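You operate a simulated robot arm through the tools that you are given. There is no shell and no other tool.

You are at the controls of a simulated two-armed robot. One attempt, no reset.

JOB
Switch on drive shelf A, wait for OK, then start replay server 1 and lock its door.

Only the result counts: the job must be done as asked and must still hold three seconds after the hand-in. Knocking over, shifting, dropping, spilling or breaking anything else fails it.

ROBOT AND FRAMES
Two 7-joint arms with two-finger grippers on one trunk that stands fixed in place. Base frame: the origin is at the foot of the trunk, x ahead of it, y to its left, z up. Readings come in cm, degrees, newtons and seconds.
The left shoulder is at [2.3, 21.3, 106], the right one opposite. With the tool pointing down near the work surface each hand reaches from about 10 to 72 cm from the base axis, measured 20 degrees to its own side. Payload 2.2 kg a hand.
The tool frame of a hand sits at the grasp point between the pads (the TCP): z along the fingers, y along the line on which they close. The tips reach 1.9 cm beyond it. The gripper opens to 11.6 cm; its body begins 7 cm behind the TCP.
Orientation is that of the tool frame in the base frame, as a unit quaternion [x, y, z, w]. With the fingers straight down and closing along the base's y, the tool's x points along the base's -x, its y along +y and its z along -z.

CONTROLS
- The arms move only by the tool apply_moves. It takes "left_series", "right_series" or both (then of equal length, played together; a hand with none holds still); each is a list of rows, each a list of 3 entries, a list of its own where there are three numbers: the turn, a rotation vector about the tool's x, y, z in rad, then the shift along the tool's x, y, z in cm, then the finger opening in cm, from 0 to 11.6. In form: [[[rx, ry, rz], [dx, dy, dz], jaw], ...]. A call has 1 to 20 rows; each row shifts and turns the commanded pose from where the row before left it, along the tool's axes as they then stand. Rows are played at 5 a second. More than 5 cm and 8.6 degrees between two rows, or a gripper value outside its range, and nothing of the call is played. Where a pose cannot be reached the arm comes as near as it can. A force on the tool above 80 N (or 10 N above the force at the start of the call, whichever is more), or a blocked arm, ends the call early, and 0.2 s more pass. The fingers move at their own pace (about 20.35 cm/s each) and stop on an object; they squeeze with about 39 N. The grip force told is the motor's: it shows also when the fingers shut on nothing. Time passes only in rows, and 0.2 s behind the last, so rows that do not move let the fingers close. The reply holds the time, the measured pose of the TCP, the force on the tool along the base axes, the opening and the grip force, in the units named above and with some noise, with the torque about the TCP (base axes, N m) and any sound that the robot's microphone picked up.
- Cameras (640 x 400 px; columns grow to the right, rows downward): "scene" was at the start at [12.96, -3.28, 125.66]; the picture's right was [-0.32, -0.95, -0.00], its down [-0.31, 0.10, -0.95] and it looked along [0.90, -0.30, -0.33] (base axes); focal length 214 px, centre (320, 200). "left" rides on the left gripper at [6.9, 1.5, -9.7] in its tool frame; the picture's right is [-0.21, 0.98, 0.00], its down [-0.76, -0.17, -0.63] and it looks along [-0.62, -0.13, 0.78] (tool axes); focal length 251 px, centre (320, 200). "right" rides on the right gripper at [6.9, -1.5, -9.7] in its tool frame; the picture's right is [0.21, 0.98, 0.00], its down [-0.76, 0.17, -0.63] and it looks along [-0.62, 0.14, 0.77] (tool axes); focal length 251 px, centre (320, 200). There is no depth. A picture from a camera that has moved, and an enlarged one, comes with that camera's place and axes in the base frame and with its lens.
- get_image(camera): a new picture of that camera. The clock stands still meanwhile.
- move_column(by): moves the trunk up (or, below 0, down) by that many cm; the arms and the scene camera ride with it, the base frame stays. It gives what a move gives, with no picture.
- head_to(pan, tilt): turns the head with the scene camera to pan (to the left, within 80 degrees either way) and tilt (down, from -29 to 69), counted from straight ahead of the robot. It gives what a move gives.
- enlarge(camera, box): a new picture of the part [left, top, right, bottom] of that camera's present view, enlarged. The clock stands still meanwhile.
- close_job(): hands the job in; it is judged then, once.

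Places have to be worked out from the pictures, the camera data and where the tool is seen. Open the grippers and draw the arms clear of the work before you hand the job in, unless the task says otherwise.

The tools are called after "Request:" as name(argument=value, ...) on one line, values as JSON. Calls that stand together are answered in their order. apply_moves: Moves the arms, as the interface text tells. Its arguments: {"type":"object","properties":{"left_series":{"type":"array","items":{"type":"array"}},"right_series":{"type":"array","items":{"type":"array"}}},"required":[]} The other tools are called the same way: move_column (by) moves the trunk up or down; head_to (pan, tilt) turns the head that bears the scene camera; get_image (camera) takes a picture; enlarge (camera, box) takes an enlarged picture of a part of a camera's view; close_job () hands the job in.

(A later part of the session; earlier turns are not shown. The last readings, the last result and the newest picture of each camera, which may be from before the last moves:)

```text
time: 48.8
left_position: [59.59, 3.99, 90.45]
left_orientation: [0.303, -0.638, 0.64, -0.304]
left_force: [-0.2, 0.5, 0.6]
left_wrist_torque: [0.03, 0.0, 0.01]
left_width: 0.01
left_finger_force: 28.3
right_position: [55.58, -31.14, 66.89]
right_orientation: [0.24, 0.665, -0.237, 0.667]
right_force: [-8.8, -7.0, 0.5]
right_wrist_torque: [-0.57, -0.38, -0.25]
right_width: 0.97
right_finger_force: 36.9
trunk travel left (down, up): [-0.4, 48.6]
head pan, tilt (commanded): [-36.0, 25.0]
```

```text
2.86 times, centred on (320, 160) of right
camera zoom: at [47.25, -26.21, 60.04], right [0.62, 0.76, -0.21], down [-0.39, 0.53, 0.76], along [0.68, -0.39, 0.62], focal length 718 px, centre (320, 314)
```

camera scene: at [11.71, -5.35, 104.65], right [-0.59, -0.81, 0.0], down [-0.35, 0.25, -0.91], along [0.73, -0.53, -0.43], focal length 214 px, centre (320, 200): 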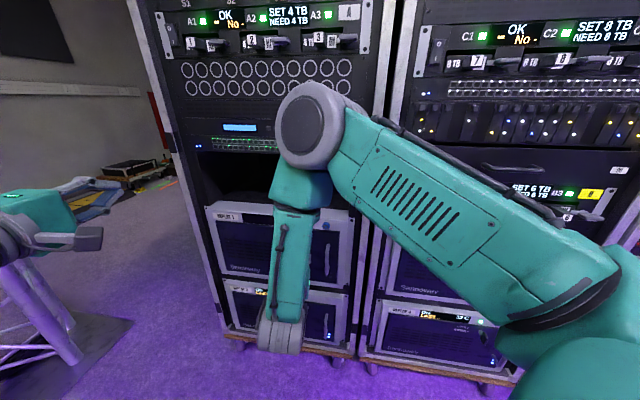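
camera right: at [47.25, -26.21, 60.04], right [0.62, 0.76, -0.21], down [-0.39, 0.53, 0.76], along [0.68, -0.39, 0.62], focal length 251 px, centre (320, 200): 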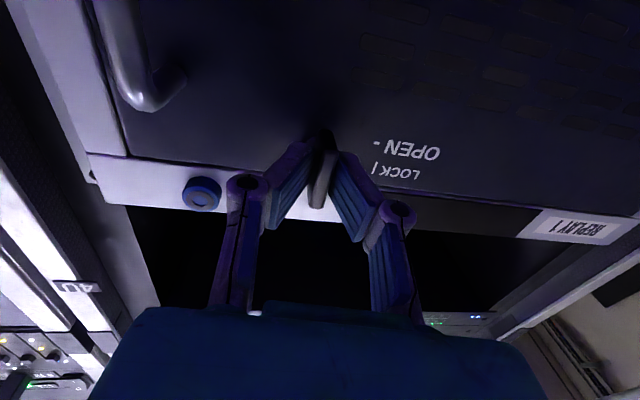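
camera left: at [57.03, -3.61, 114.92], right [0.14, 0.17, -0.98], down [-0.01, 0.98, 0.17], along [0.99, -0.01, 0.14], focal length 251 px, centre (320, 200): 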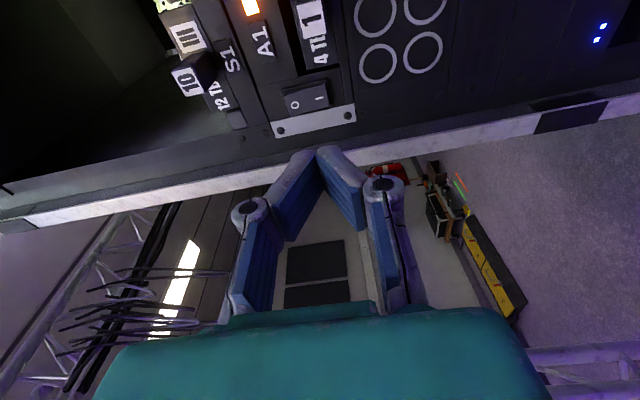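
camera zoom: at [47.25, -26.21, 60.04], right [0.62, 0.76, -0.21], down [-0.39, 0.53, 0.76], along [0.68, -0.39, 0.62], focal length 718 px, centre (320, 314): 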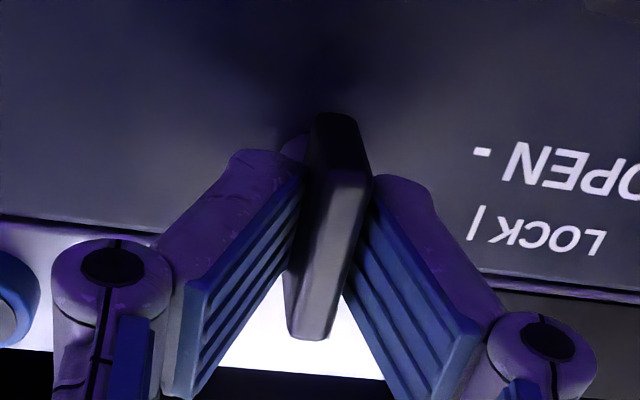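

The blade is gripped (0.97 cm). I'll try a small clockwise turn (about 14°) and watch the torque to learn which way it moves.

Request:
apply_moves(right_series=[[[0, 0, 0.08], [0, 0, 0], 0], [[0, 0, 0.08], [0, 0, 0], 0], [[0, 0, 0.08], [0, 0, 0], 0], [[0, 0, 0], [0, 0, 0], 0]])

Request:
enlarge(camera="right", box=[230, 90, 410, 230])

Request:
enlarge(camera="scene", box=[260, 210, 360, 290])

```text
time: 49.8
left_position: [59.49, 3.98, 90.47]
left_orientation: [0.302, -0.639, 0.64, -0.303]
left_force: [-0.4, 0.4, 0.5]
left_wrist_torque: [0.0, 0.05, 0.0]
left_width: 0.0
left_finger_force: 28.5
right_position: [55.69, -31.22, 66.98]
right_orientation: [0.316, 0.632, -0.154, 0.691]
right_force: [-17.6, -9.0, 4.7]
right_wrist_torque: [-1.06, 0.36, -0.35]
right_width: 1.48
right_finger_force: 41.4
trunk travel left (down, up): [-0.4, 48.6]
head pan, tilt (commanded): [-36.0, 25.0]
```

```text
2.86 times, centred on (320, 160) of right
camera zoom: at [48.3, -24.88, 59.9], right [0.63, 0.77, 0.03], down [-0.5, 0.38, 0.77], along [0.59, -0.5, 0.63], focal length 718 px, centre (320, 314)
```

zoom: 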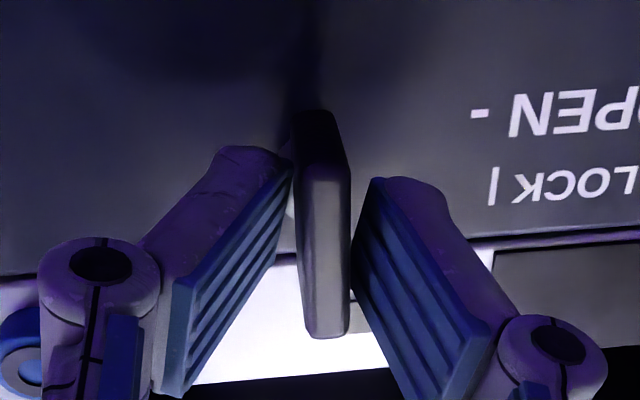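

```text
5.00 times, centred on (310, 250) of scene
camera zoom: at [11.5, -5.53, 104.67], right [-0.59, -0.81, 0.0], down [-0.34, 0.25, -0.91], along [0.73, -0.53, -0.42], focal length 1072 px, centre (370, -50)
```

zoom: 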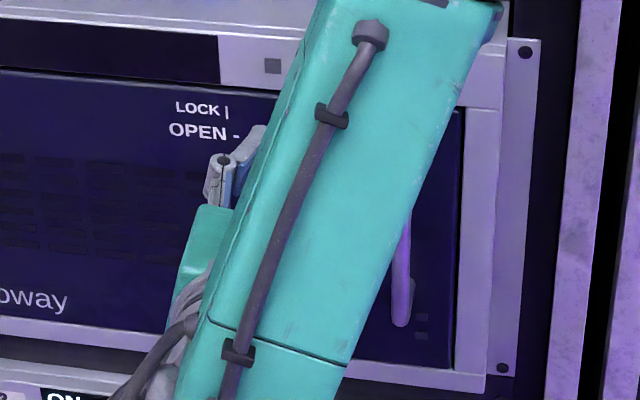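

The blade resists clockwise (torque ≈1 N·m, fingers forced apart), so it should turn the other way. I'll go back and try counter-clockwise.

Request:
apply_moves(right_series=[[[0, 0, -0.12], [0, 0, 0], 0], [[0, 0, -0.12], [0, 0, 0], 0], [[0, 0, -0.08], [0, 0, 0], 0], [[0, 0, -0.08], [0, 0, 0], 0], [[0, 0, -0.08], [0, 0, 0], 0], [[0, 0, 0], [0, 0, 0], 0]])

Request:
enlarge(camera="right", box=[230, 90, 410, 230])

```text
time: 51.2
left_position: [59.48, 3.97, 90.39]
left_orientation: [-0.302, 0.639, -0.639, 0.304]
left_force: [-0.1, -0.1, 0.2]
left_wrist_torque: [-0.01, -0.04, -0.02]
left_width: 0.0
left_finger_force: 28.7
right_position: [55.7, -31.22, 66.85]
right_orientation: [0.157, 0.69, -0.315, 0.633]
right_force: [-12.7, -11.4, -1.5]
right_wrist_torque: [0.56, 0.56, -0.41]
right_width: 0.97
right_finger_force: 37.3
trunk travel left (down, up): [-0.4, 48.6]
head pan, tilt (commanded): [-36.0, 25.0]
```

```text
2.86 times, centred on (320, 160) of right
camera zoom: at [46.24, -27.49, 60.54], right [0.57, 0.7, -0.44], down [-0.28, 0.66, 0.7], along [0.78, -0.27, 0.57], focal length 718 px, centre (320, 314)
```

zoom: 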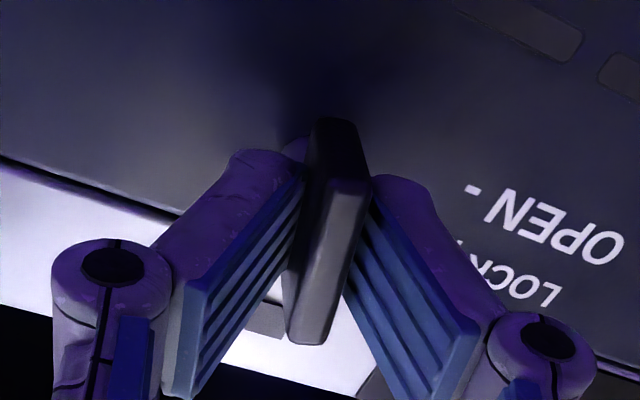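

Counter-clockwise works: the blade turns with the fingers. Continue the turn toward horizontal, checking midway.

Request:
apply_moves(right_series=[[[0, 0, -0.13], [0, 0, 0], 0], [[0, 0, -0.13], [0, 0, 0], 0], [[0, 0, -0.13], [0, 0, 0], 0], [[0, 0, -0.13], [0, 0, 0], 0], [[0, 0, -0.13], [0, 0, 0], 0], [[0, 0, 0], [0, 0, 0], 0]])

Request:
get_image(camera="right")

Request:
get_image(camera="scene")

```text
time: 52.6
left_position: [59.58, 3.91, 90.49]
left_orientation: [-0.303, 0.639, -0.639, 0.303]
left_force: [-0.1, 0.5, 0.5]
left_wrist_torque: [0.02, 0.01, 0.0]
left_width: 0.0
left_finger_force: 28.6
right_position: [55.73, -31.05, 67.01]
right_orientation: [-0.072, 0.703, -0.501, 0.499]
right_force: [-7.2, -9.8, 0.1]
right_wrist_torque: [0.38, 0.35, -0.84]
right_width: 0.97
right_finger_force: 37.0
trunk travel left (down, up): [-0.4, 48.6]
head pan, tilt (commanded): [-36.0, 25.0]
```

```text
taken
camera right: at [44.23, -29.95, 63.74], right [0.28, 0.35, -0.89], down [-0.05, 0.94, 0.35], along [0.96, -0.05, 0.28], focal length 251 px, centre (320, 200)
```

right: 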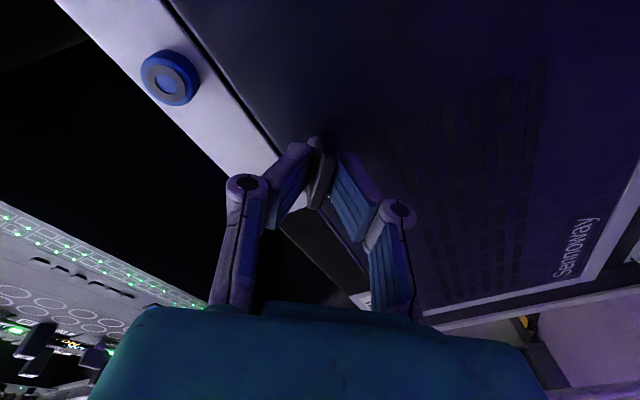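

```text
taken
camera scene: at [11.65, -5.54, 104.65], right [-0.59, -0.81, 0.0], down [-0.35, 0.25, -0.9], along [0.73, -0.53, -0.43], focal length 214 px, centre (320, 200)
```

scene: 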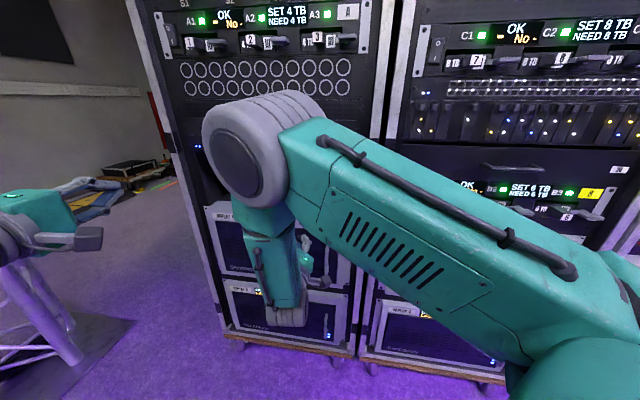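

The blade has turned about 51° with the hand and forces stay low. Finishing the remaining 39°.

Request:
apply_moves(right_series=[[[0, 0, -0.136], [0, 0, 0], 0], [[0, 0, -0.136], [0, 0, 0], 0], [[0, 0, -0.136], [0, 0, 0], 0], [[0, 0, -0.136], [0, 0, 0], 0], [[0, 0, -0.136], [0, 0, 0], 0], [[0, 0, 0], [0, 0, 0], 0]])

Request:
get_image(camera="right")

Request:
get_image(camera="scene")

```text
time: 54.0
left_position: [59.57, 4.12, 90.44]
left_orientation: [0.304, -0.638, 0.639, -0.303]
left_force: [-0.4, 0.0, 0.7]
left_wrist_torque: [-0.01, 0.0, 0.05]
left_width: 0.01
left_finger_force: 28.5
right_position: [55.72, -31.11, 66.84]
right_orientation: [-0.301, 0.64, -0.638, 0.303]
right_force: [-3.7, 4.6, -2.5]
right_wrist_torque: [0.04, 0.06, -0.52]
right_width: 0.93
right_finger_force: 37.2
trunk travel left (down, up): [-0.4, 48.6]
head pan, tilt (commanded): [-36.0, 25.0]
```

```text
taken
camera right: at [43.91, -30.38, 68.41], right [-0.14, -0.16, -0.98], down [-0.01, 0.99, -0.16], along [0.99, -0.01, -0.13], focal length 251 px, centre (320, 200)
```

right: 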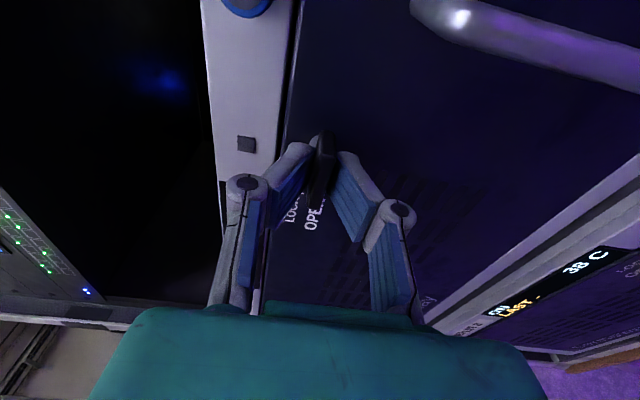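

```text
taken
camera scene: at [11.72, -5.26, 104.65], right [-0.59, -0.81, 0.0], down [-0.35, 0.25, -0.91], along [0.73, -0.53, -0.42], focal length 214 px, centre (320, 200)
```

scene: 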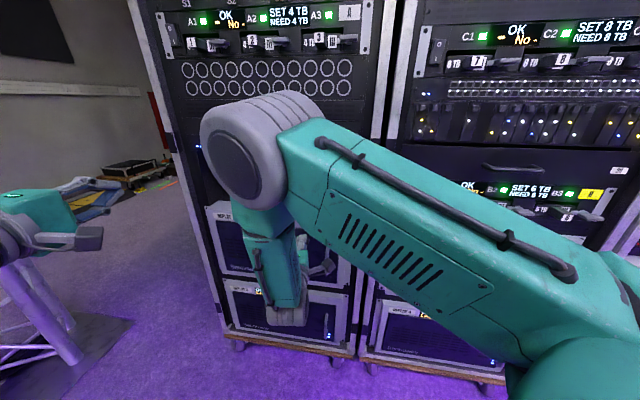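

The knob is now horizontal (OPEN). Still holding the blade, I'll try gently pulling straight back 2 cm to see whether the door comes with it.

Request:
apply_moves(right_series=[[[0, 0, 0], [0, 0, -0.5], 0], [[0, 0, 0], [0, 0, -0.5], 0], [[0, 0, 0], [0, 0, -0.5], 0], [[0, 0, 0], [0, 0, -0.5], 0], [[0, 0, 0], [0, 0, 0], 0]])

Request:
get_image(camera="right")

Request:
enlarge(camera="scene", box=[190, 190, 370, 310])

```text
time: 55.2
left_position: [59.7, 4.35, 90.37]
left_orientation: [0.305, -0.638, 0.639, -0.303]
left_force: [1.2, -0.5, 0.2]
left_wrist_torque: [-0.02, -0.04, 0.0]
left_width: 0.02
left_finger_force: 28.7
right_position: [54.28, -29.57, 66.95]
right_orientation: [-0.301, 0.641, -0.637, 0.304]
right_force: [21.2, 14.6, 2.3]
right_wrist_torque: [-0.01, -0.05, -0.03]
right_width: 0.96
right_finger_force: 36.7
trunk travel left (down, up): [-0.4, 48.6]
head pan, tilt (commanded): [-36.0, 25.0]
```

```text
taken
camera right: at [42.45, -28.99, 68.41], right [-0.14, -0.16, -0.98], down [-0.01, 0.99, -0.16], along [0.99, -0.01, -0.13], focal length 251 px, centre (320, 200)
```

right: 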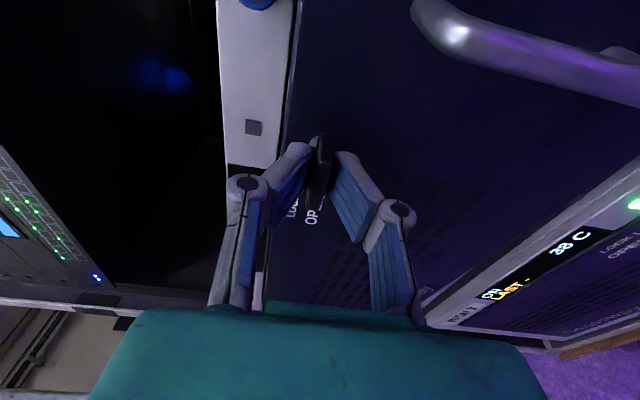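

```text
3.33 times, centred on (280, 250) of scene
camera zoom: at [11.88, -4.98, 104.65], right [-0.59, -0.81, 0.01], down [-0.35, 0.24, -0.91], along [0.73, -0.53, -0.42], focal length 715 px, centre (453, 33)
```

zoom: 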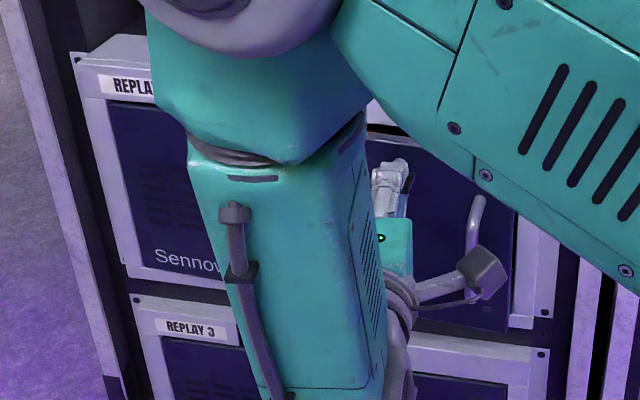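

The door is coming open with the knob held (about 4°); the sideways force shows I should follow the hinge arc. The rack evidently faces 45°, with the hinge ~29 cm to the left of the knob. I'll follow that arc to about 15°.

Request:
apply_moves(right_series=[[[0, 0, 0], [-0.455, 0, -0.9], 0], [[0, 0, 0], [-0.455, 0, -0.9], 0], [[0, 0, 0], [-0.455, 0, -0.9], 0], [[0, 0, 0], [-0.376, 0, -0.755], 0], [[0, 0, 0], [-0.376, 0, -0.755], 0], [[0, 0, 0], [-0.376, 0, -0.755], 0], [[0, 0, 0], [0, 0, 0], 0]])

Request:
get_image(camera="right")

Request:
get_image(camera="scene")

```text
time: 56.8
left_position: [59.26, 4.03, 90.53]
left_orientation: [0.303, -0.639, 0.639, -0.304]
left_force: [0.3, -0.6, -0.3]
left_wrist_torque: [-0.02, 0.06, -0.04]
left_width: 0.0
left_finger_force: 28.9
right_position: [51.53, -25.35, 66.87]
right_orientation: [-0.297, 0.644, -0.639, 0.3]
right_force: [-28.5, -15.8, 11.7]
right_wrist_torque: [-0.15, -0.09, -0.66]
right_width: 0.98
right_finger_force: 36.9
trunk travel left (down, up): [-0.4, 48.6]
head pan, tilt (commanded): [-36.0, 25.0]
```

```text
taken
camera right: at [39.79, -24.53, 68.41], right [-0.14, -0.16, -0.98], down [0.0, 0.99, -0.16], along [0.99, -0.03, -0.13], focal length 251 px, centre (320, 200)
```

right: 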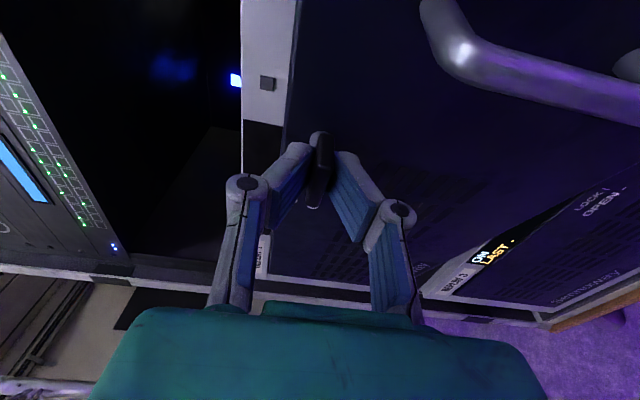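

```text
taken
camera scene: at [11.28, -5.55, 104.69], right [-0.59, -0.81, 0.0], down [-0.34, 0.25, -0.91], along [0.73, -0.53, -0.42], focal length 214 px, centre (320, 200)
```

scene: 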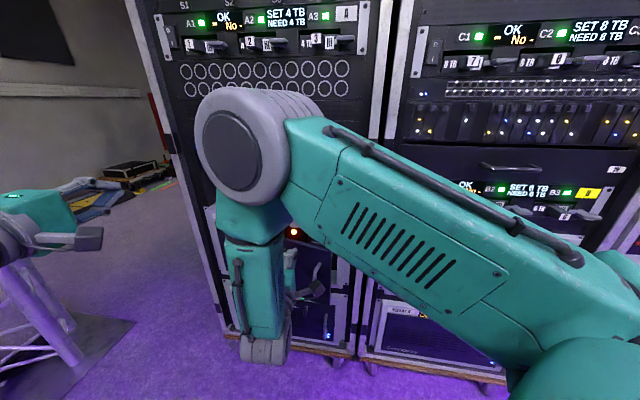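

The door follows to ~14°, with the hand slightly too far left (31 N sideways). A red/orange light has appeared on the server's header; let me look at it.

Request:
enlarge(camera="scene", box=[260, 200, 370, 350])

Request:
enlarge(camera="right", box=[200, 40, 340, 140])

```text
2.67 times, centred on (315, 275) of scene
camera zoom: at [11.28, -5.55, 104.69], right [-0.59, -0.81, 0.0], down [-0.34, 0.25, -0.91], along [0.73, -0.53, -0.42], focal length 572 px, centre (333, 0)
```

zoom: 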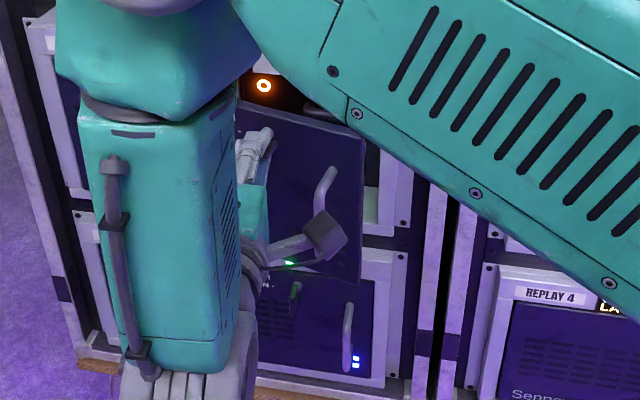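

```text
4.00 times, centred on (270, 90) of right
camera zoom: at [39.79, -24.53, 68.41], right [-0.14, -0.16, -0.98], down [0.0, 0.99, -0.16], along [0.99, -0.03, -0.13], focal length 1006 px, centre (520, 640)
```

zoom: 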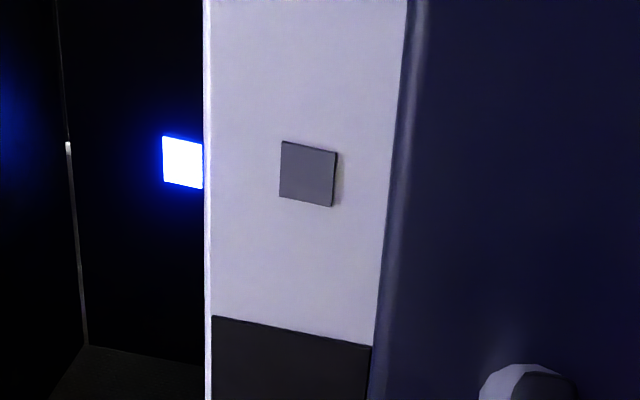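

An orange glowing ring is visible behind the door near its top middle — a power button in standby, at roughly lateral 21, z≈66.5. So the door must be opened wide. I'll continue along the arc to ~25° with corrected sideways motion.

Request:
apply_moves(right_series=[[[0, 0, 0], [0.03, 0, -0.84], 0], [[0, 0, 0], [0.03, 0, -0.84], 0], [[0, 0, 0], [0.03, 0, -0.84], 0], [[0, 0, 0], [-0.35, 0, -0.727], 0], [[0, 0, 0], [-0.38, 0, -0.727], 0], [[0, 0, 0], [-0.4, 0, -0.727], 0], [[0, 0, 0], [0, 0, 0], 0]])

Request:
get_image(camera="right")

Request:
get_image(camera="scene")

```text
time: 58.4
left_position: [59.67, 4.1, 90.38]
left_orientation: [0.304, -0.637, 0.64, -0.303]
left_force: [0.8, 0.2, 0.0]
left_wrist_torque: [0.01, -0.02, 0.02]
left_width: 0.0
left_finger_force: 28.2
right_position: [48.9, -21.44, 66.95]
right_orientation: [-0.298, 0.643, -0.638, 0.3]
right_force: [12.0, -0.5, 6.6]
right_wrist_torque: [-0.03, -0.18, -0.92]
right_width: 0.99
right_finger_force: 36.7
trunk travel left (down, up): [-0.4, 48.6]
head pan, tilt (commanded): [-36.0, 25.0]
```

```text
taken
camera right: at [37.09, -20.5, 68.43], right [-0.14, -0.16, -0.98], down [0.0, 0.99, -0.16], along [0.99, -0.02, -0.14], focal length 251 px, centre (320, 200)
```

right: 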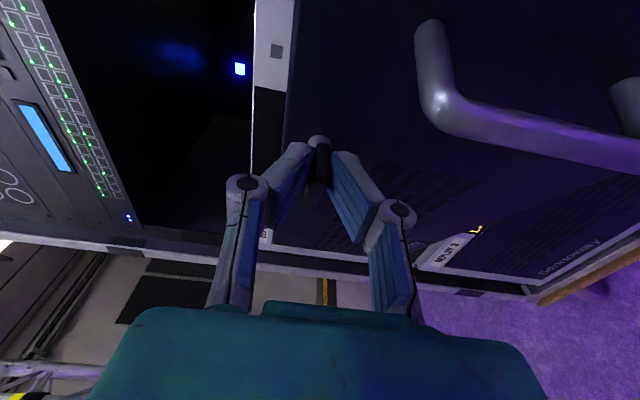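

```text
taken
camera scene: at [11.7, -5.25, 104.65], right [-0.59, -0.81, 0.0], down [-0.35, 0.25, -0.91], along [0.73, -0.53, -0.42], focal length 214 px, centre (320, 200)
```

scene: 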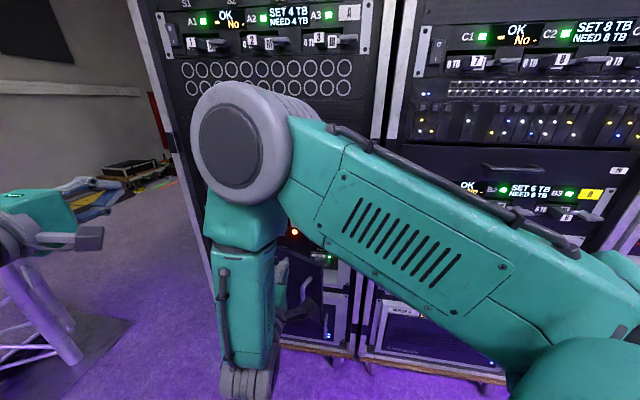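

Forces are low at ~24°. I'll carry on along the arc to about 35°.

Request:
apply_moves(right_series=[[[0, 0, 0], [-0.55, 0, -0.83], 0], [[0, 0, 0], [-0.55, 0, -0.83], 0], [[0, 0, 0], [-0.55, 0, -0.83], 0], [[0, 0, 0], [-0.54, 0, -0.65], 0], [[0, 0, 0], [-0.54, 0, -0.65], 0], [[0, 0, 0], [-0.54, 0, -0.65], 0], [[0, 0, 0], [0, 0, 0], 0]])

Request:
get_image(camera="right")

Request:
get_image(camera="scene")

```text
time: 60.0
left_position: [59.58, 4.13, 90.33]
left_orientation: [0.304, -0.638, 0.64, -0.303]
left_force: [-0.5, 1.3, -1.1]
left_wrist_torque: [0.0, -0.01, 0.01]
left_width: 0.0
left_finger_force: 28.4
right_position: [47.5, -15.76, 66.8]
right_orientation: [-0.3, 0.642, -0.638, 0.301]
right_force: [-1.6, -4.2, -2.8]
right_wrist_torque: [-0.03, 0.04, -1.14]
right_width: 0.96
right_finger_force: 37.5
trunk travel left (down, up): [-0.4, 48.6]
head pan, tilt (commanded): [-36.0, 25.0]
```

```text
taken
camera right: at [35.74, -15.0, 68.43], right [-0.14, -0.16, -0.98], down [-0.01, 0.99, -0.16], along [0.99, -0.02, -0.14], focal length 251 px, centre (320, 200)
```

right: 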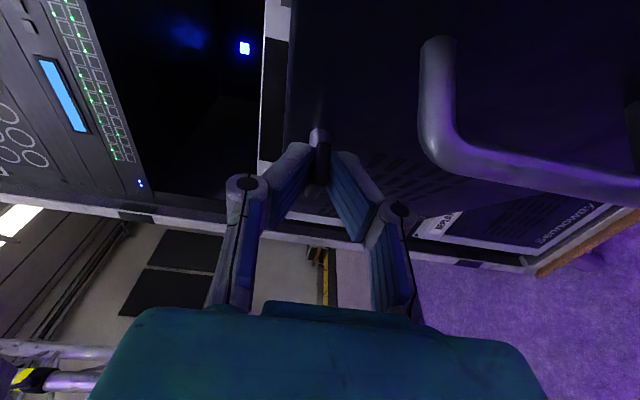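

```text
taken
camera scene: at [11.7, -5.35, 104.64], right [-0.59, -0.81, 0.0], down [-0.35, 0.25, -0.91], along [0.73, -0.53, -0.43], focal length 214 px, centre (320, 200)
```

scene: 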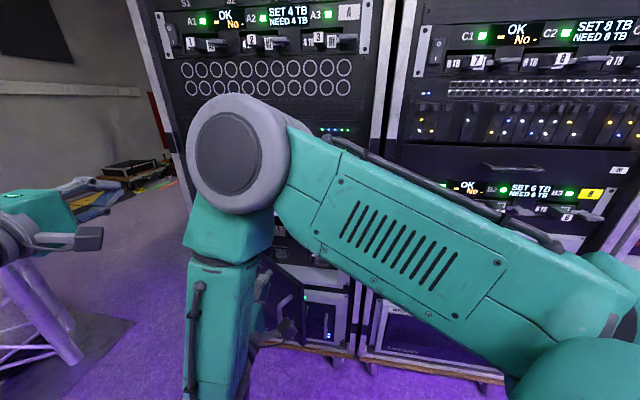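

The door is at about 36° and the hand is still clear of the door handle, but going further this way would be cramped. I'll release the knob, back off 4.5 cm, and plan to push the door wide from its inner side with the fingers pointing down.

Request:
apply_moves(right_series=[[[0, 0, 0], [0, 0, 0], 3.5], [[0, 0, 0], [0, 0, 0], 3.5], [[0, 0, 0], [0, 0, -1.5], 3.5], [[0, 0, 0], [0, 0, -1.5], 3.5], [[0, 0, 0], [0, 0, -1.5], 3.5], [[0, 0, 0], [0, 0, 0], 3.5]])

Request:
get_image(camera="right")

Request:
get_image(camera="scene")

```text
time: 61.4
left_position: [59.58, 4.11, 90.47]
left_orientation: [0.304, -0.637, 0.64, -0.304]
left_force: [0.1, -0.7, 0.9]
left_wrist_torque: [-0.01, -0.03, -0.01]
left_width: 0.01
left_finger_force: 28.8
right_position: [44.07, -12.66, 67.17]
right_orientation: [-0.301, 0.64, -0.638, 0.305]
right_force: [-0.3, -0.2, 0.3]
right_wrist_torque: [-0.04, 0.02, 0.02]
right_width: 3.51
right_finger_force: 0.0
trunk travel left (down, up): [-0.4, 48.6]
head pan, tilt (commanded): [-36.0, 25.0]
```

```text
taken
camera right: at [32.25, -11.97, 68.55], right [-0.13, -0.16, -0.98], down [-0.01, 0.99, -0.16], along [0.99, -0.01, -0.13], focal length 251 px, centre (320, 200)
```

right: 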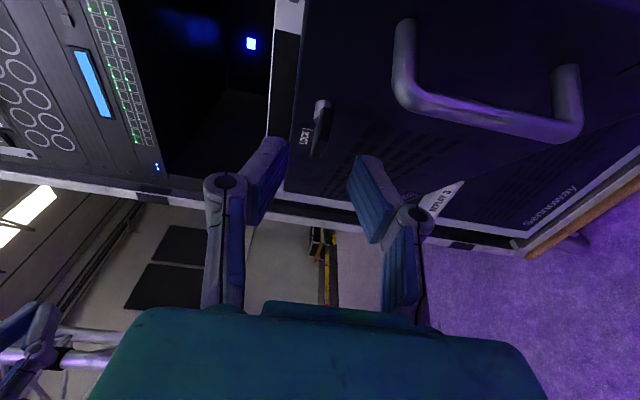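

```text
taken
camera scene: at [11.68, -5.25, 104.66], right [-0.59, -0.81, 0.0], down [-0.35, 0.25, -0.91], along [0.73, -0.53, -0.42], focal length 214 px, centre (320, 200)
```

scene: 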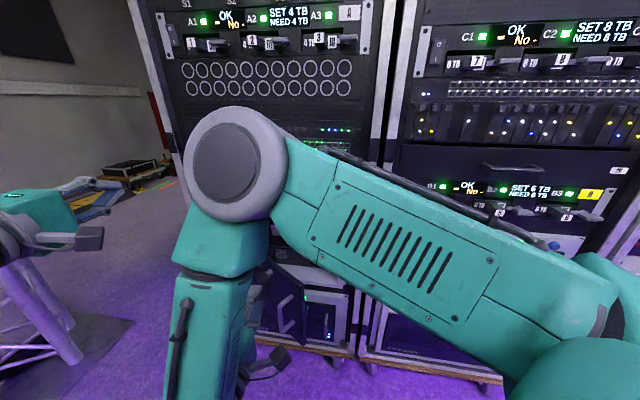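

Released cleanly; the door stays put at ~36° and the knob is horizontal. I'll raise the trunk 22 cm so the right hand is above the door's top edge.

Request:
move_column(by=22)

Request:
get_image(camera="scene")

Request:
get_image(camera="right")

Request:
get_image(camera="left")

```text
time: 63.7
left_position: [59.6, 4.16, 112.48]
left_orientation: [0.305, -0.637, 0.64, -0.304]
left_force: [0.0, 0.0, -0.8]
left_wrist_torque: [-0.03, -0.02, 0.01]
left_width: 0.0
left_finger_force: 28.3
right_position: [44.19, -12.73, 89.06]
right_orientation: [-0.302, 0.639, -0.638, 0.304]
right_force: [0.2, 0.7, -0.1]
right_wrist_torque: [-0.01, 0.01, 0.0]
right_width: 3.5
right_finger_force: 0.1
trunk travel left (down, up): [-22.4, 26.6]
head pan, tilt (commanded): [-36.0, 25.0]
```

```text
taken
camera scene: at [11.78, -5.21, 126.65], right [-0.59, -0.81, 0.0], down [-0.35, 0.25, -0.91], along [0.73, -0.53, -0.42], focal length 214 px, centre (320, 200)
```

scene: 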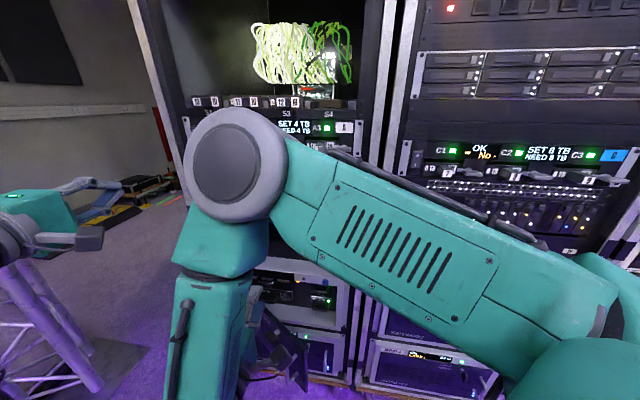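

```text
taken
camera right: at [32.28, -11.99, 90.47], right [-0.13, -0.16, -0.98], down [-0.01, 0.99, -0.16], along [0.99, -0.01, -0.13], focal length 251 px, centre (320, 200)
```

right: 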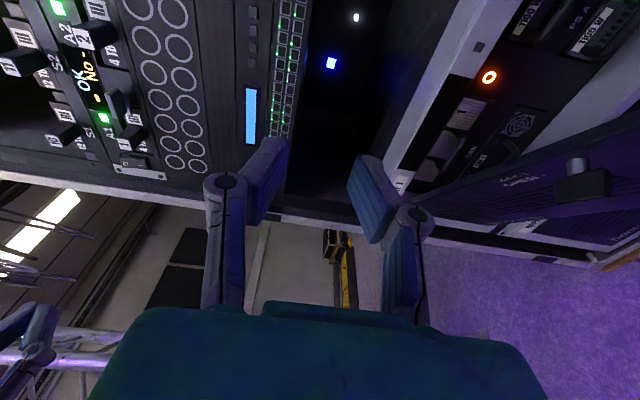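

```text
taken
camera left: at [47.77, 4.93, 110.94], right [0.14, 0.16, -0.98], down [-0.01, 0.99, 0.16], along [0.99, -0.01, 0.14], focal length 251 px, centre (320, 200)
```

left: 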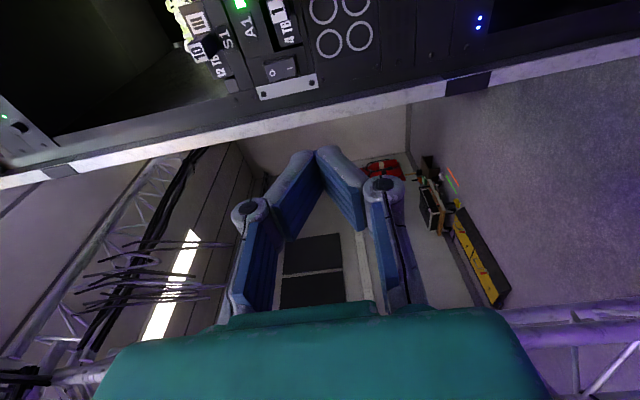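

The inside of Replay 1 is now visible: power supplies ("PS A"), fan modules and the orange ring. I'll enlarge to read the inside labels.

Request:
enlarge(camera="right", box=[380, 0, 640, 200])

Request:
enlarge(camera="scene", box=[240, 250, 360, 325])

Request:
enlarge(camera="right", box=[400, 50, 560, 170])

```text
2.00 times, centred on (510, 100) of right
camera zoom: at [32.28, -11.99, 90.47], right [-0.13, -0.16, -0.98], down [-0.01, 0.99, -0.16], along [0.99, -0.01, -0.13], focal length 503 px, centre (-60, 400)
```

zoom: 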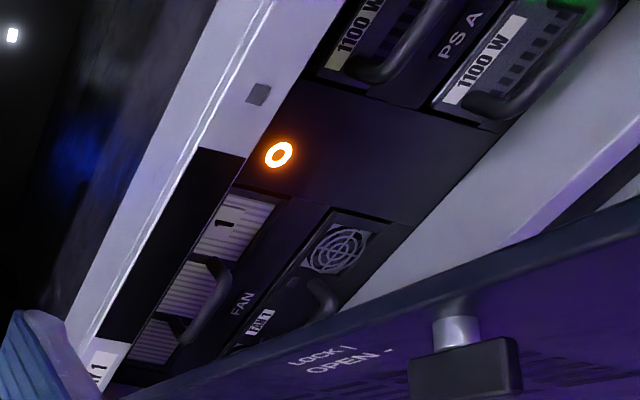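

```text
5.33 times, centred on (300, 288) of scene
camera zoom: at [11.78, -5.21, 126.65], right [-0.59, -0.81, 0.0], down [-0.35, 0.25, -0.91], along [0.73, -0.53, -0.42], focal length 1144 px, centre (427, -267)
```

zoom: 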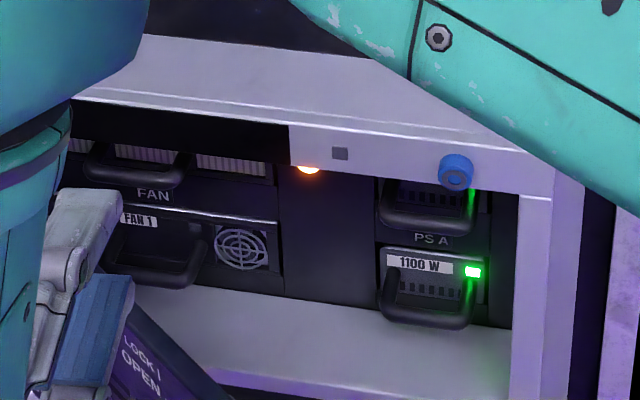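

```text
3.33 times, centred on (480, 110) of right
camera zoom: at [32.28, -11.99, 90.47], right [-0.13, -0.16, -0.98], down [-0.01, 0.99, -0.16], along [0.99, -0.01, -0.13], focal length 838 px, centre (-213, 500)
```

zoom: 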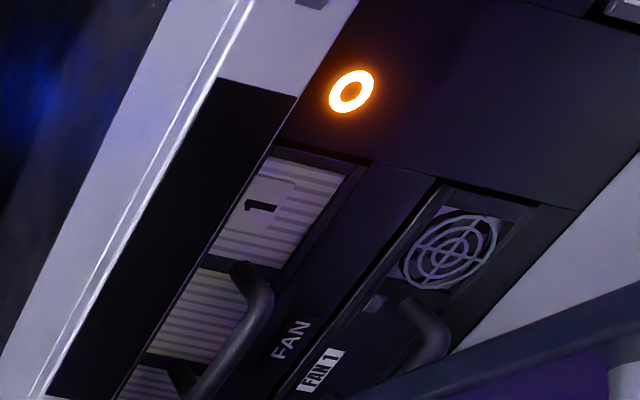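

The power button (orange ring) sits in a recess at about lateral 22.8, depth 71, z≈63.5, between the fan and supply handles. The door must be swung wider to reach it, so I'll pitch the right hand to point down (high above the door) with closed fingers.

Request:
apply_moves(right_series=[[[-0.1428, 0, 0], [0, 0, 0], 0], [[-0.1428, 0, 0], [0, 0, 0], 0], [[-0.1428, 0, 0], [0, 0, 0], 0], [[-0.1428, 0, 0], [0, 0, 0], 0], [[-0.1428, 0, 0], [0, 0, 0], 0], [[-0.1428, 0, 0], [0, 0, 0], 0], [[-0.1428, 0, 0], [0, 0, 0], 0], [[-0.1428, 0, 0], [0, 0, 0], 0], [[-0.1428, 0, 0], [0, 0, 0], 0], [[-0.1428, 0, 0], [0, 0, 0], 0], [[-0.1428, 0, 0], [0, 0, 0], 0], [[0, 0, 0], [0, 0, 0], 0]])

Request:
get_image(camera="right")

Request:
get_image(camera="scene")

```text
time: 66.3
left_position: [59.53, 4.06, 112.43]
left_orientation: [0.302, -0.639, 0.639, -0.304]
left_force: [0.3, -0.4, 0.7]
left_wrist_torque: [-0.02, 0.03, 0.03]
left_width: 0.01
left_finger_force: 28.2
right_position: [43.98, -12.58, 89.06]
right_orientation: [-0.43, 0.903, 0.002, 0.002]
right_force: [0.3, -0.1, -0.1]
right_wrist_torque: [0.01, 0.02, -0.01]
right_width: 0.0
right_finger_force: 28.5
trunk travel left (down, up): [-22.4, 26.6]
head pan, tilt (commanded): [-36.0, 25.0]
```

```text
taken
camera right: at [40.84, -19.07, 98.65], right [-0.89, 0.45, 0.0], down [0.35, 0.69, 0.64], along [0.29, 0.57, -0.77], focal length 251 px, centre (320, 200)
```

right: 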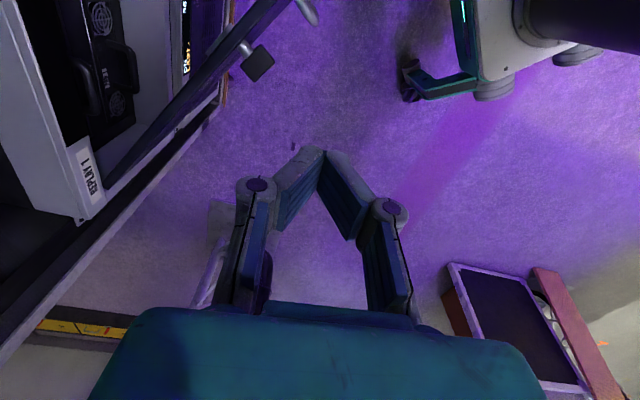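

```text
taken
camera scene: at [11.74, -5.4, 126.66], right [-0.59, -0.81, 0.0], down [-0.35, 0.25, -0.91], along [0.73, -0.53, -0.43], focal length 214 px, centre (320, 200)
```

scene: 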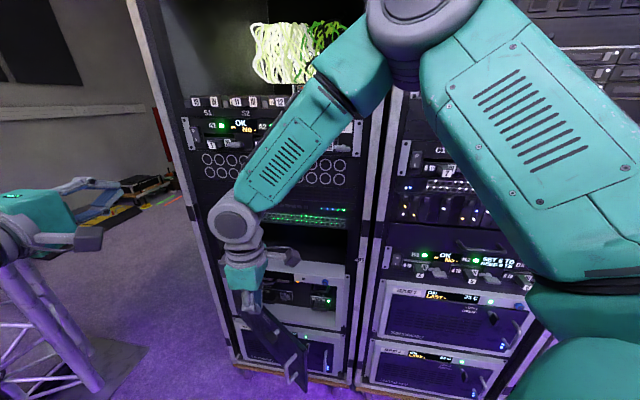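

The hand now points down above the door. I'll zoom in to see the door edge and the inside panel relative to the hand.

Request:
enlarge(camera="scene", box=[200, 240, 360, 395])

Request:
enlarge(camera="right", box=[60, 0, 340, 200])

```text
2.58 times, centred on (280, 318) of scene
camera zoom: at [11.74, -5.4, 126.66], right [-0.59, -0.81, 0.0], down [-0.35, 0.25, -0.91], along [0.73, -0.53, -0.43], focal length 554 px, centre (423, -103)
```

zoom: 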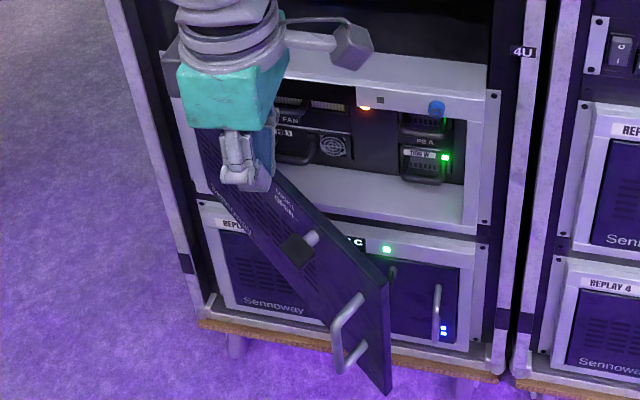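

```text
2.00 times, centred on (200, 100) of right
camera zoom: at [40.84, -19.07, 98.65], right [-0.89, 0.45, 0.0], down [0.35, 0.69, 0.64], along [0.29, 0.57, -0.77], focal length 503 px, centre (560, 400)
```

zoom: 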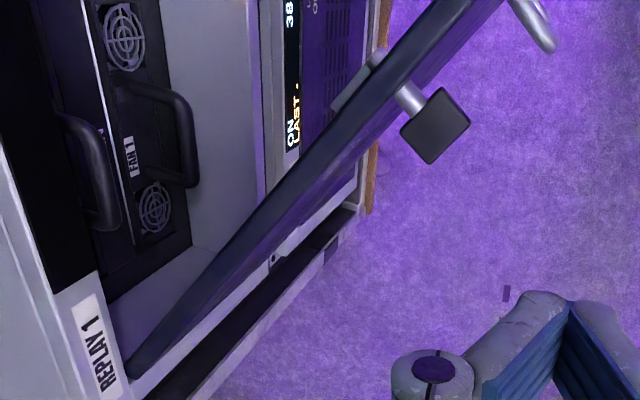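

The view is clear: door ~33° open, its top edge at z≈70, knob horizontal. I'll move the down-pointing hand over to the inner side of the door near its free edge, staying high.

Request:
apply_moves(right_series=[[[0, 0, 0], [2.2, -2.7, 0], 0], [[0, 0, 0], [2.2, -2.7, 0], 0], [[0, 0, 0], [2.2, -2.7, 0], 0], [[0, 0, 0], [2.2, -2.7, 0], 0], [[0, 0, 0], [0, 0, 0], 0]])

Request:
get_image(camera="right")

Request:
enlarge(camera="scene", box=[200, 200, 400, 395])

```text
time: 67.5
left_position: [59.56, 4.01, 112.4]
left_orientation: [0.303, -0.639, 0.639, -0.304]
left_force: [0.2, -0.8, -0.1]
left_wrist_torque: [-0.01, 0.02, 0.01]
left_width: 0.0
left_finger_force: 28.2
right_position: [46.87, -26.35, 89.03]
right_orientation: [-0.429, 0.903, 0.001, 0.001]
right_force: [-0.4, -0.1, -0.3]
right_wrist_torque: [-0.01, 0.01, 0.01]
right_width: 0.0
right_finger_force: 28.6
trunk travel left (down, up): [-22.4, 26.6]
head pan, tilt (commanded): [-36.0, 25.0]
```

```text
taken
camera right: at [43.7, -32.76, 98.66], right [-0.89, 0.45, 0.0], down [0.35, 0.69, 0.64], along [0.29, 0.57, -0.77], focal length 251 px, centre (320, 200)
```

right: 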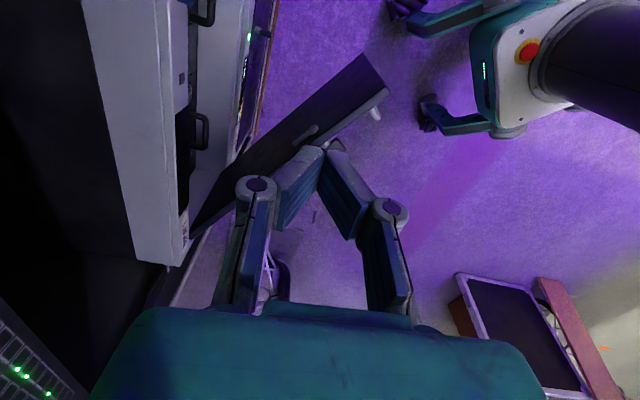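

```text
2.05 times, centred on (300, 298) of scene
camera zoom: at [11.79, -5.45, 126.65], right [-0.59, -0.81, 0.0], down [-0.35, 0.25, -0.9], along [0.73, -0.53, -0.43], focal length 440 px, centre (361, 0)
```

zoom: 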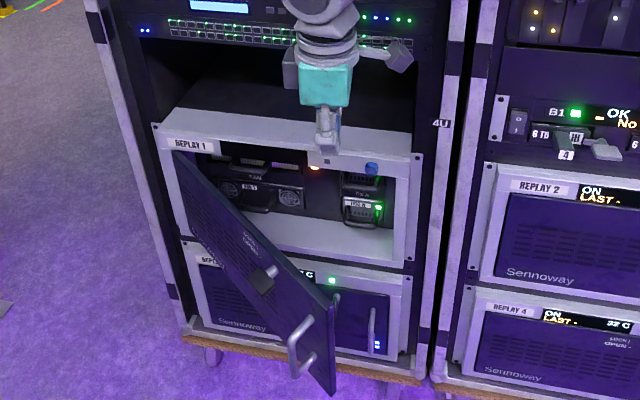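

The down-pointing hand is on the inner side, about 6 cm from the door's inner face. Lowering 22.5 cm so the fingers reach below the door's top edge.

Request:
apply_moves(right_series=[[[0, 0, 0], [0, 0, 3.75], 0], [[0, 0, 0], [0, 0, 3.75], 0], [[0, 0, 0], [0, 0, 3.75], 0], [[0, 0, 0], [0, 0, 3.75], 0], [[0, 0, 0], [0, 0, 3.75], 0], [[0, 0, 0], [0, 0, 3.75], 0], [[0, 0, 0], [0, 0, 0], 0]])

Request:
get_image(camera="right")

Request:
enlarge(camera="scene", box=[200, 200, 400, 395])

```text
time: 69.1
left_position: [59.58, 4.02, 112.48]
left_orientation: [0.304, -0.638, 0.639, -0.304]
left_force: [-0.4, -0.7, 0.6]
left_wrist_torque: [-0.01, 0.0, 0.05]
left_width: 0.0
left_finger_force: 28.1
right_position: [46.81, -26.28, 66.48]
right_orientation: [-0.429, 0.903, 0.0, 0.001]
right_force: [-0.1, -0.2, -0.1]
right_wrist_torque: [-0.02, -0.03, 0.0]
right_width: 0.0
right_finger_force: 28.4
trunk travel left (down, up): [-22.4, 26.6]
head pan, tilt (commanded): [-36.0, 25.0]
```

```text
taken
camera right: at [43.65, -32.69, 76.07], right [-0.89, 0.45, 0.0], down [0.35, 0.69, 0.64], along [0.29, 0.57, -0.77], focal length 251 px, centre (320, 200)
```

right: 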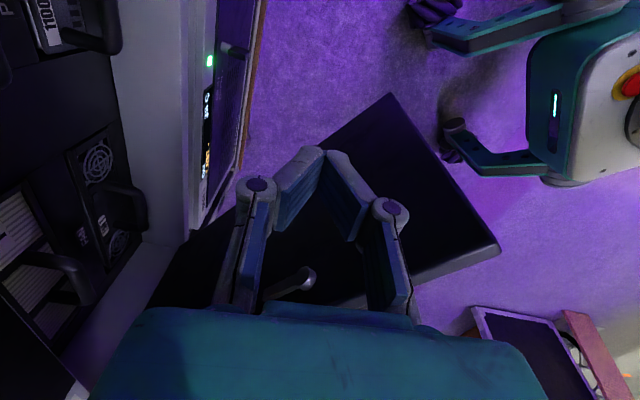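

```text
2.05 times, centred on (300, 298) of scene
camera zoom: at [11.78, -5.41, 126.66], right [-0.59, -0.81, 0.0], down [-0.35, 0.25, -0.91], along [0.73, -0.53, -0.43], focal length 440 px, centre (361, 0)
```

zoom: 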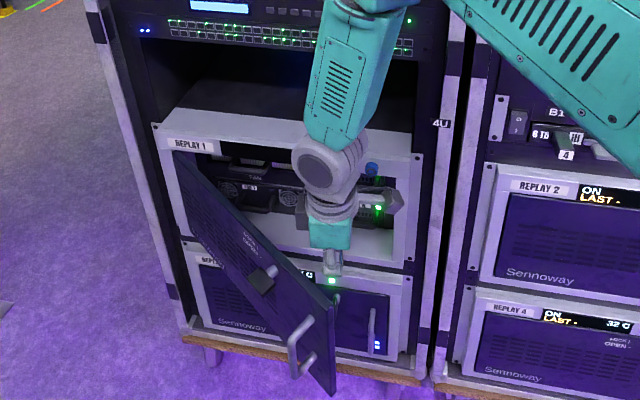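

Fingers are behind the door, clear of everything. Now sweeping along the arc to push the door open toward ~50°.

Request:
apply_moves(right_series=[[[0, 0, 0], [-1.31, 1.67, 0], 0], [[0, 0, 0], [-1.31, 1.67, 0], 0], [[0, 0, 0], [-1.31, 1.67, 0], 0], [[0, 0, 0], [-1.42, 1.39, 0], 0], [[0, 0, 0], [-1.42, 1.39, 0], 0], [[0, 0, 0], [-1.42, 1.39, 0], 0], [[0, 0, 0], [0, 0, 0], 0]])

Request:
get_image(camera="right")

Request:
enlarge(camera="scene", box=[160, 200, 360, 395])

```text
time: 70.7
left_position: [59.51, 4.12, 112.37]
left_orientation: [0.304, -0.637, 0.64, -0.303]
left_force: [-0.3, 0.6, 0.3]
left_wrist_torque: [-0.02, 0.01, -0.01]
left_width: 0.0
left_finger_force: 28.6
right_position: [44.86, -14.16, 66.5]
right_orientation: [-0.428, 0.904, 0.0, 0.002]
right_force: [0.4, -0.1, -0.5]
right_wrist_torque: [0.02, 0.01, 0.01]
right_width: 0.01
right_finger_force: 28.0
trunk travel left (down, up): [-22.4, 26.6]
head pan, tilt (commanded): [-36.0, 25.0]
```

```text
taken
camera right: at [41.8, -20.47, 76.12], right [-0.89, 0.45, 0.0], down [0.35, 0.69, 0.63], along [0.29, 0.57, -0.77], focal length 251 px, centre (320, 200)
```

right: 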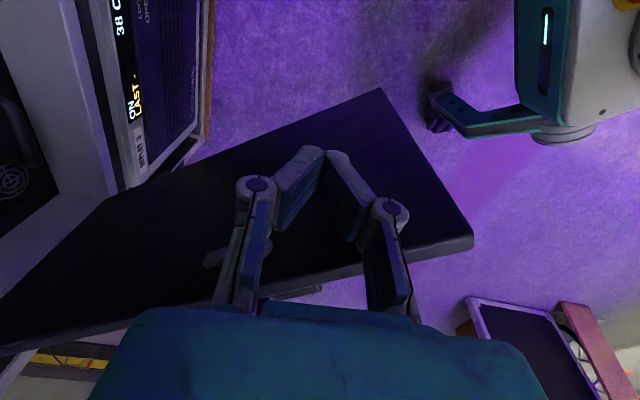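

```text
2.05 times, centred on (260, 298) of scene
camera zoom: at [11.83, -5.26, 126.65], right [-0.59, -0.81, 0.0], down [-0.35, 0.25, -0.91], along [0.73, -0.53, -0.43], focal length 440 px, centre (443, 0)
```

zoom: 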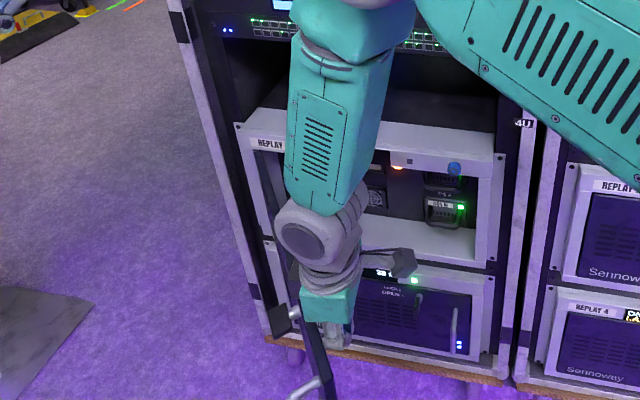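

The door follows smoothly (≈50°, negligible force). Continuing the sweep toward 80°.

Request:
apply_moves(right_series=[[[0, 0, 0], [-1.62, 1.14, 0], 0], [[0, 0, 0], [-1.62, 1.14, 0], 0], [[0, 0, 0], [-1.62, 1.14, 0], 0], [[0, 0, 0], [-1.79, 0.84, 0], 0], [[0, 0, 0], [-1.79, 0.84, 0], 0], [[0, 0, 0], [-1.79, 0.84, 0], 0], [[0, 0, 0], [-1.91, 0.52, 0], 0], [[0, 0, 0], [-1.91, 0.52, 0], 0], [[0, 0, 0], [-1.91, 0.52, 0], 0], [[0, 0, 0], [0, 0, 0], 0]])

Request:
get_image(camera="right")

Request:
get_image(camera="scene")

```text
time: 72.9
left_position: [59.56, 4.11, 112.47]
left_orientation: [0.303, -0.638, 0.64, -0.303]
left_force: [-0.2, -1.1, 1.1]
left_wrist_torque: [0.01, -0.04, -0.01]
left_width: 0.01
left_finger_force: 28.7
right_position: [49.3, 3.18, 66.66]
right_orientation: [-0.428, 0.904, 0.0, 0.002]
right_force: [-0.1, 0.2, 1.2]
right_wrist_torque: [-0.03, 0.01, -0.01]
right_width: 0.01
right_finger_force: 28.8
trunk travel left (down, up): [-22.4, 26.6]
head pan, tilt (commanded): [-36.0, 25.0]
```

```text
taken
camera right: at [46.09, -3.23, 76.25], right [-0.89, 0.45, 0.0], down [0.35, 0.69, 0.63], along [0.29, 0.57, -0.77], focal length 251 px, centre (320, 200)
```

right: 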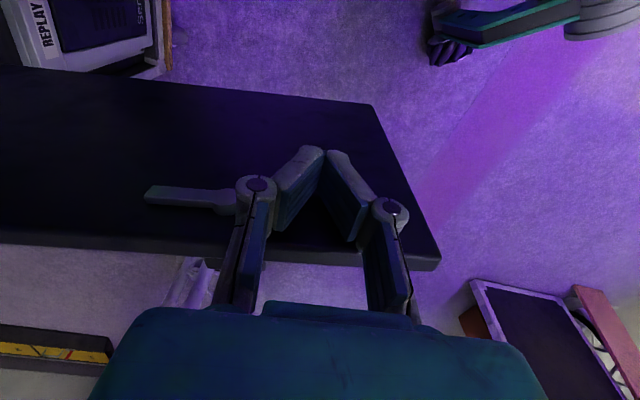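

```text
taken
camera scene: at [11.82, -5.18, 126.66], right [-0.59, -0.81, 0.0], down [-0.35, 0.25, -0.91], along [0.73, -0.53, -0.42], focal length 214 px, centre (320, 200)
```

scene: 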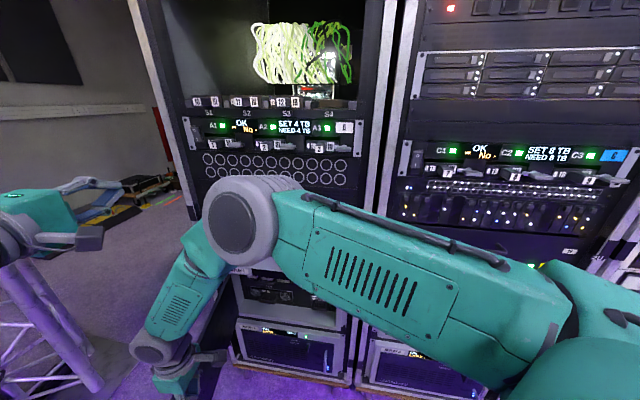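

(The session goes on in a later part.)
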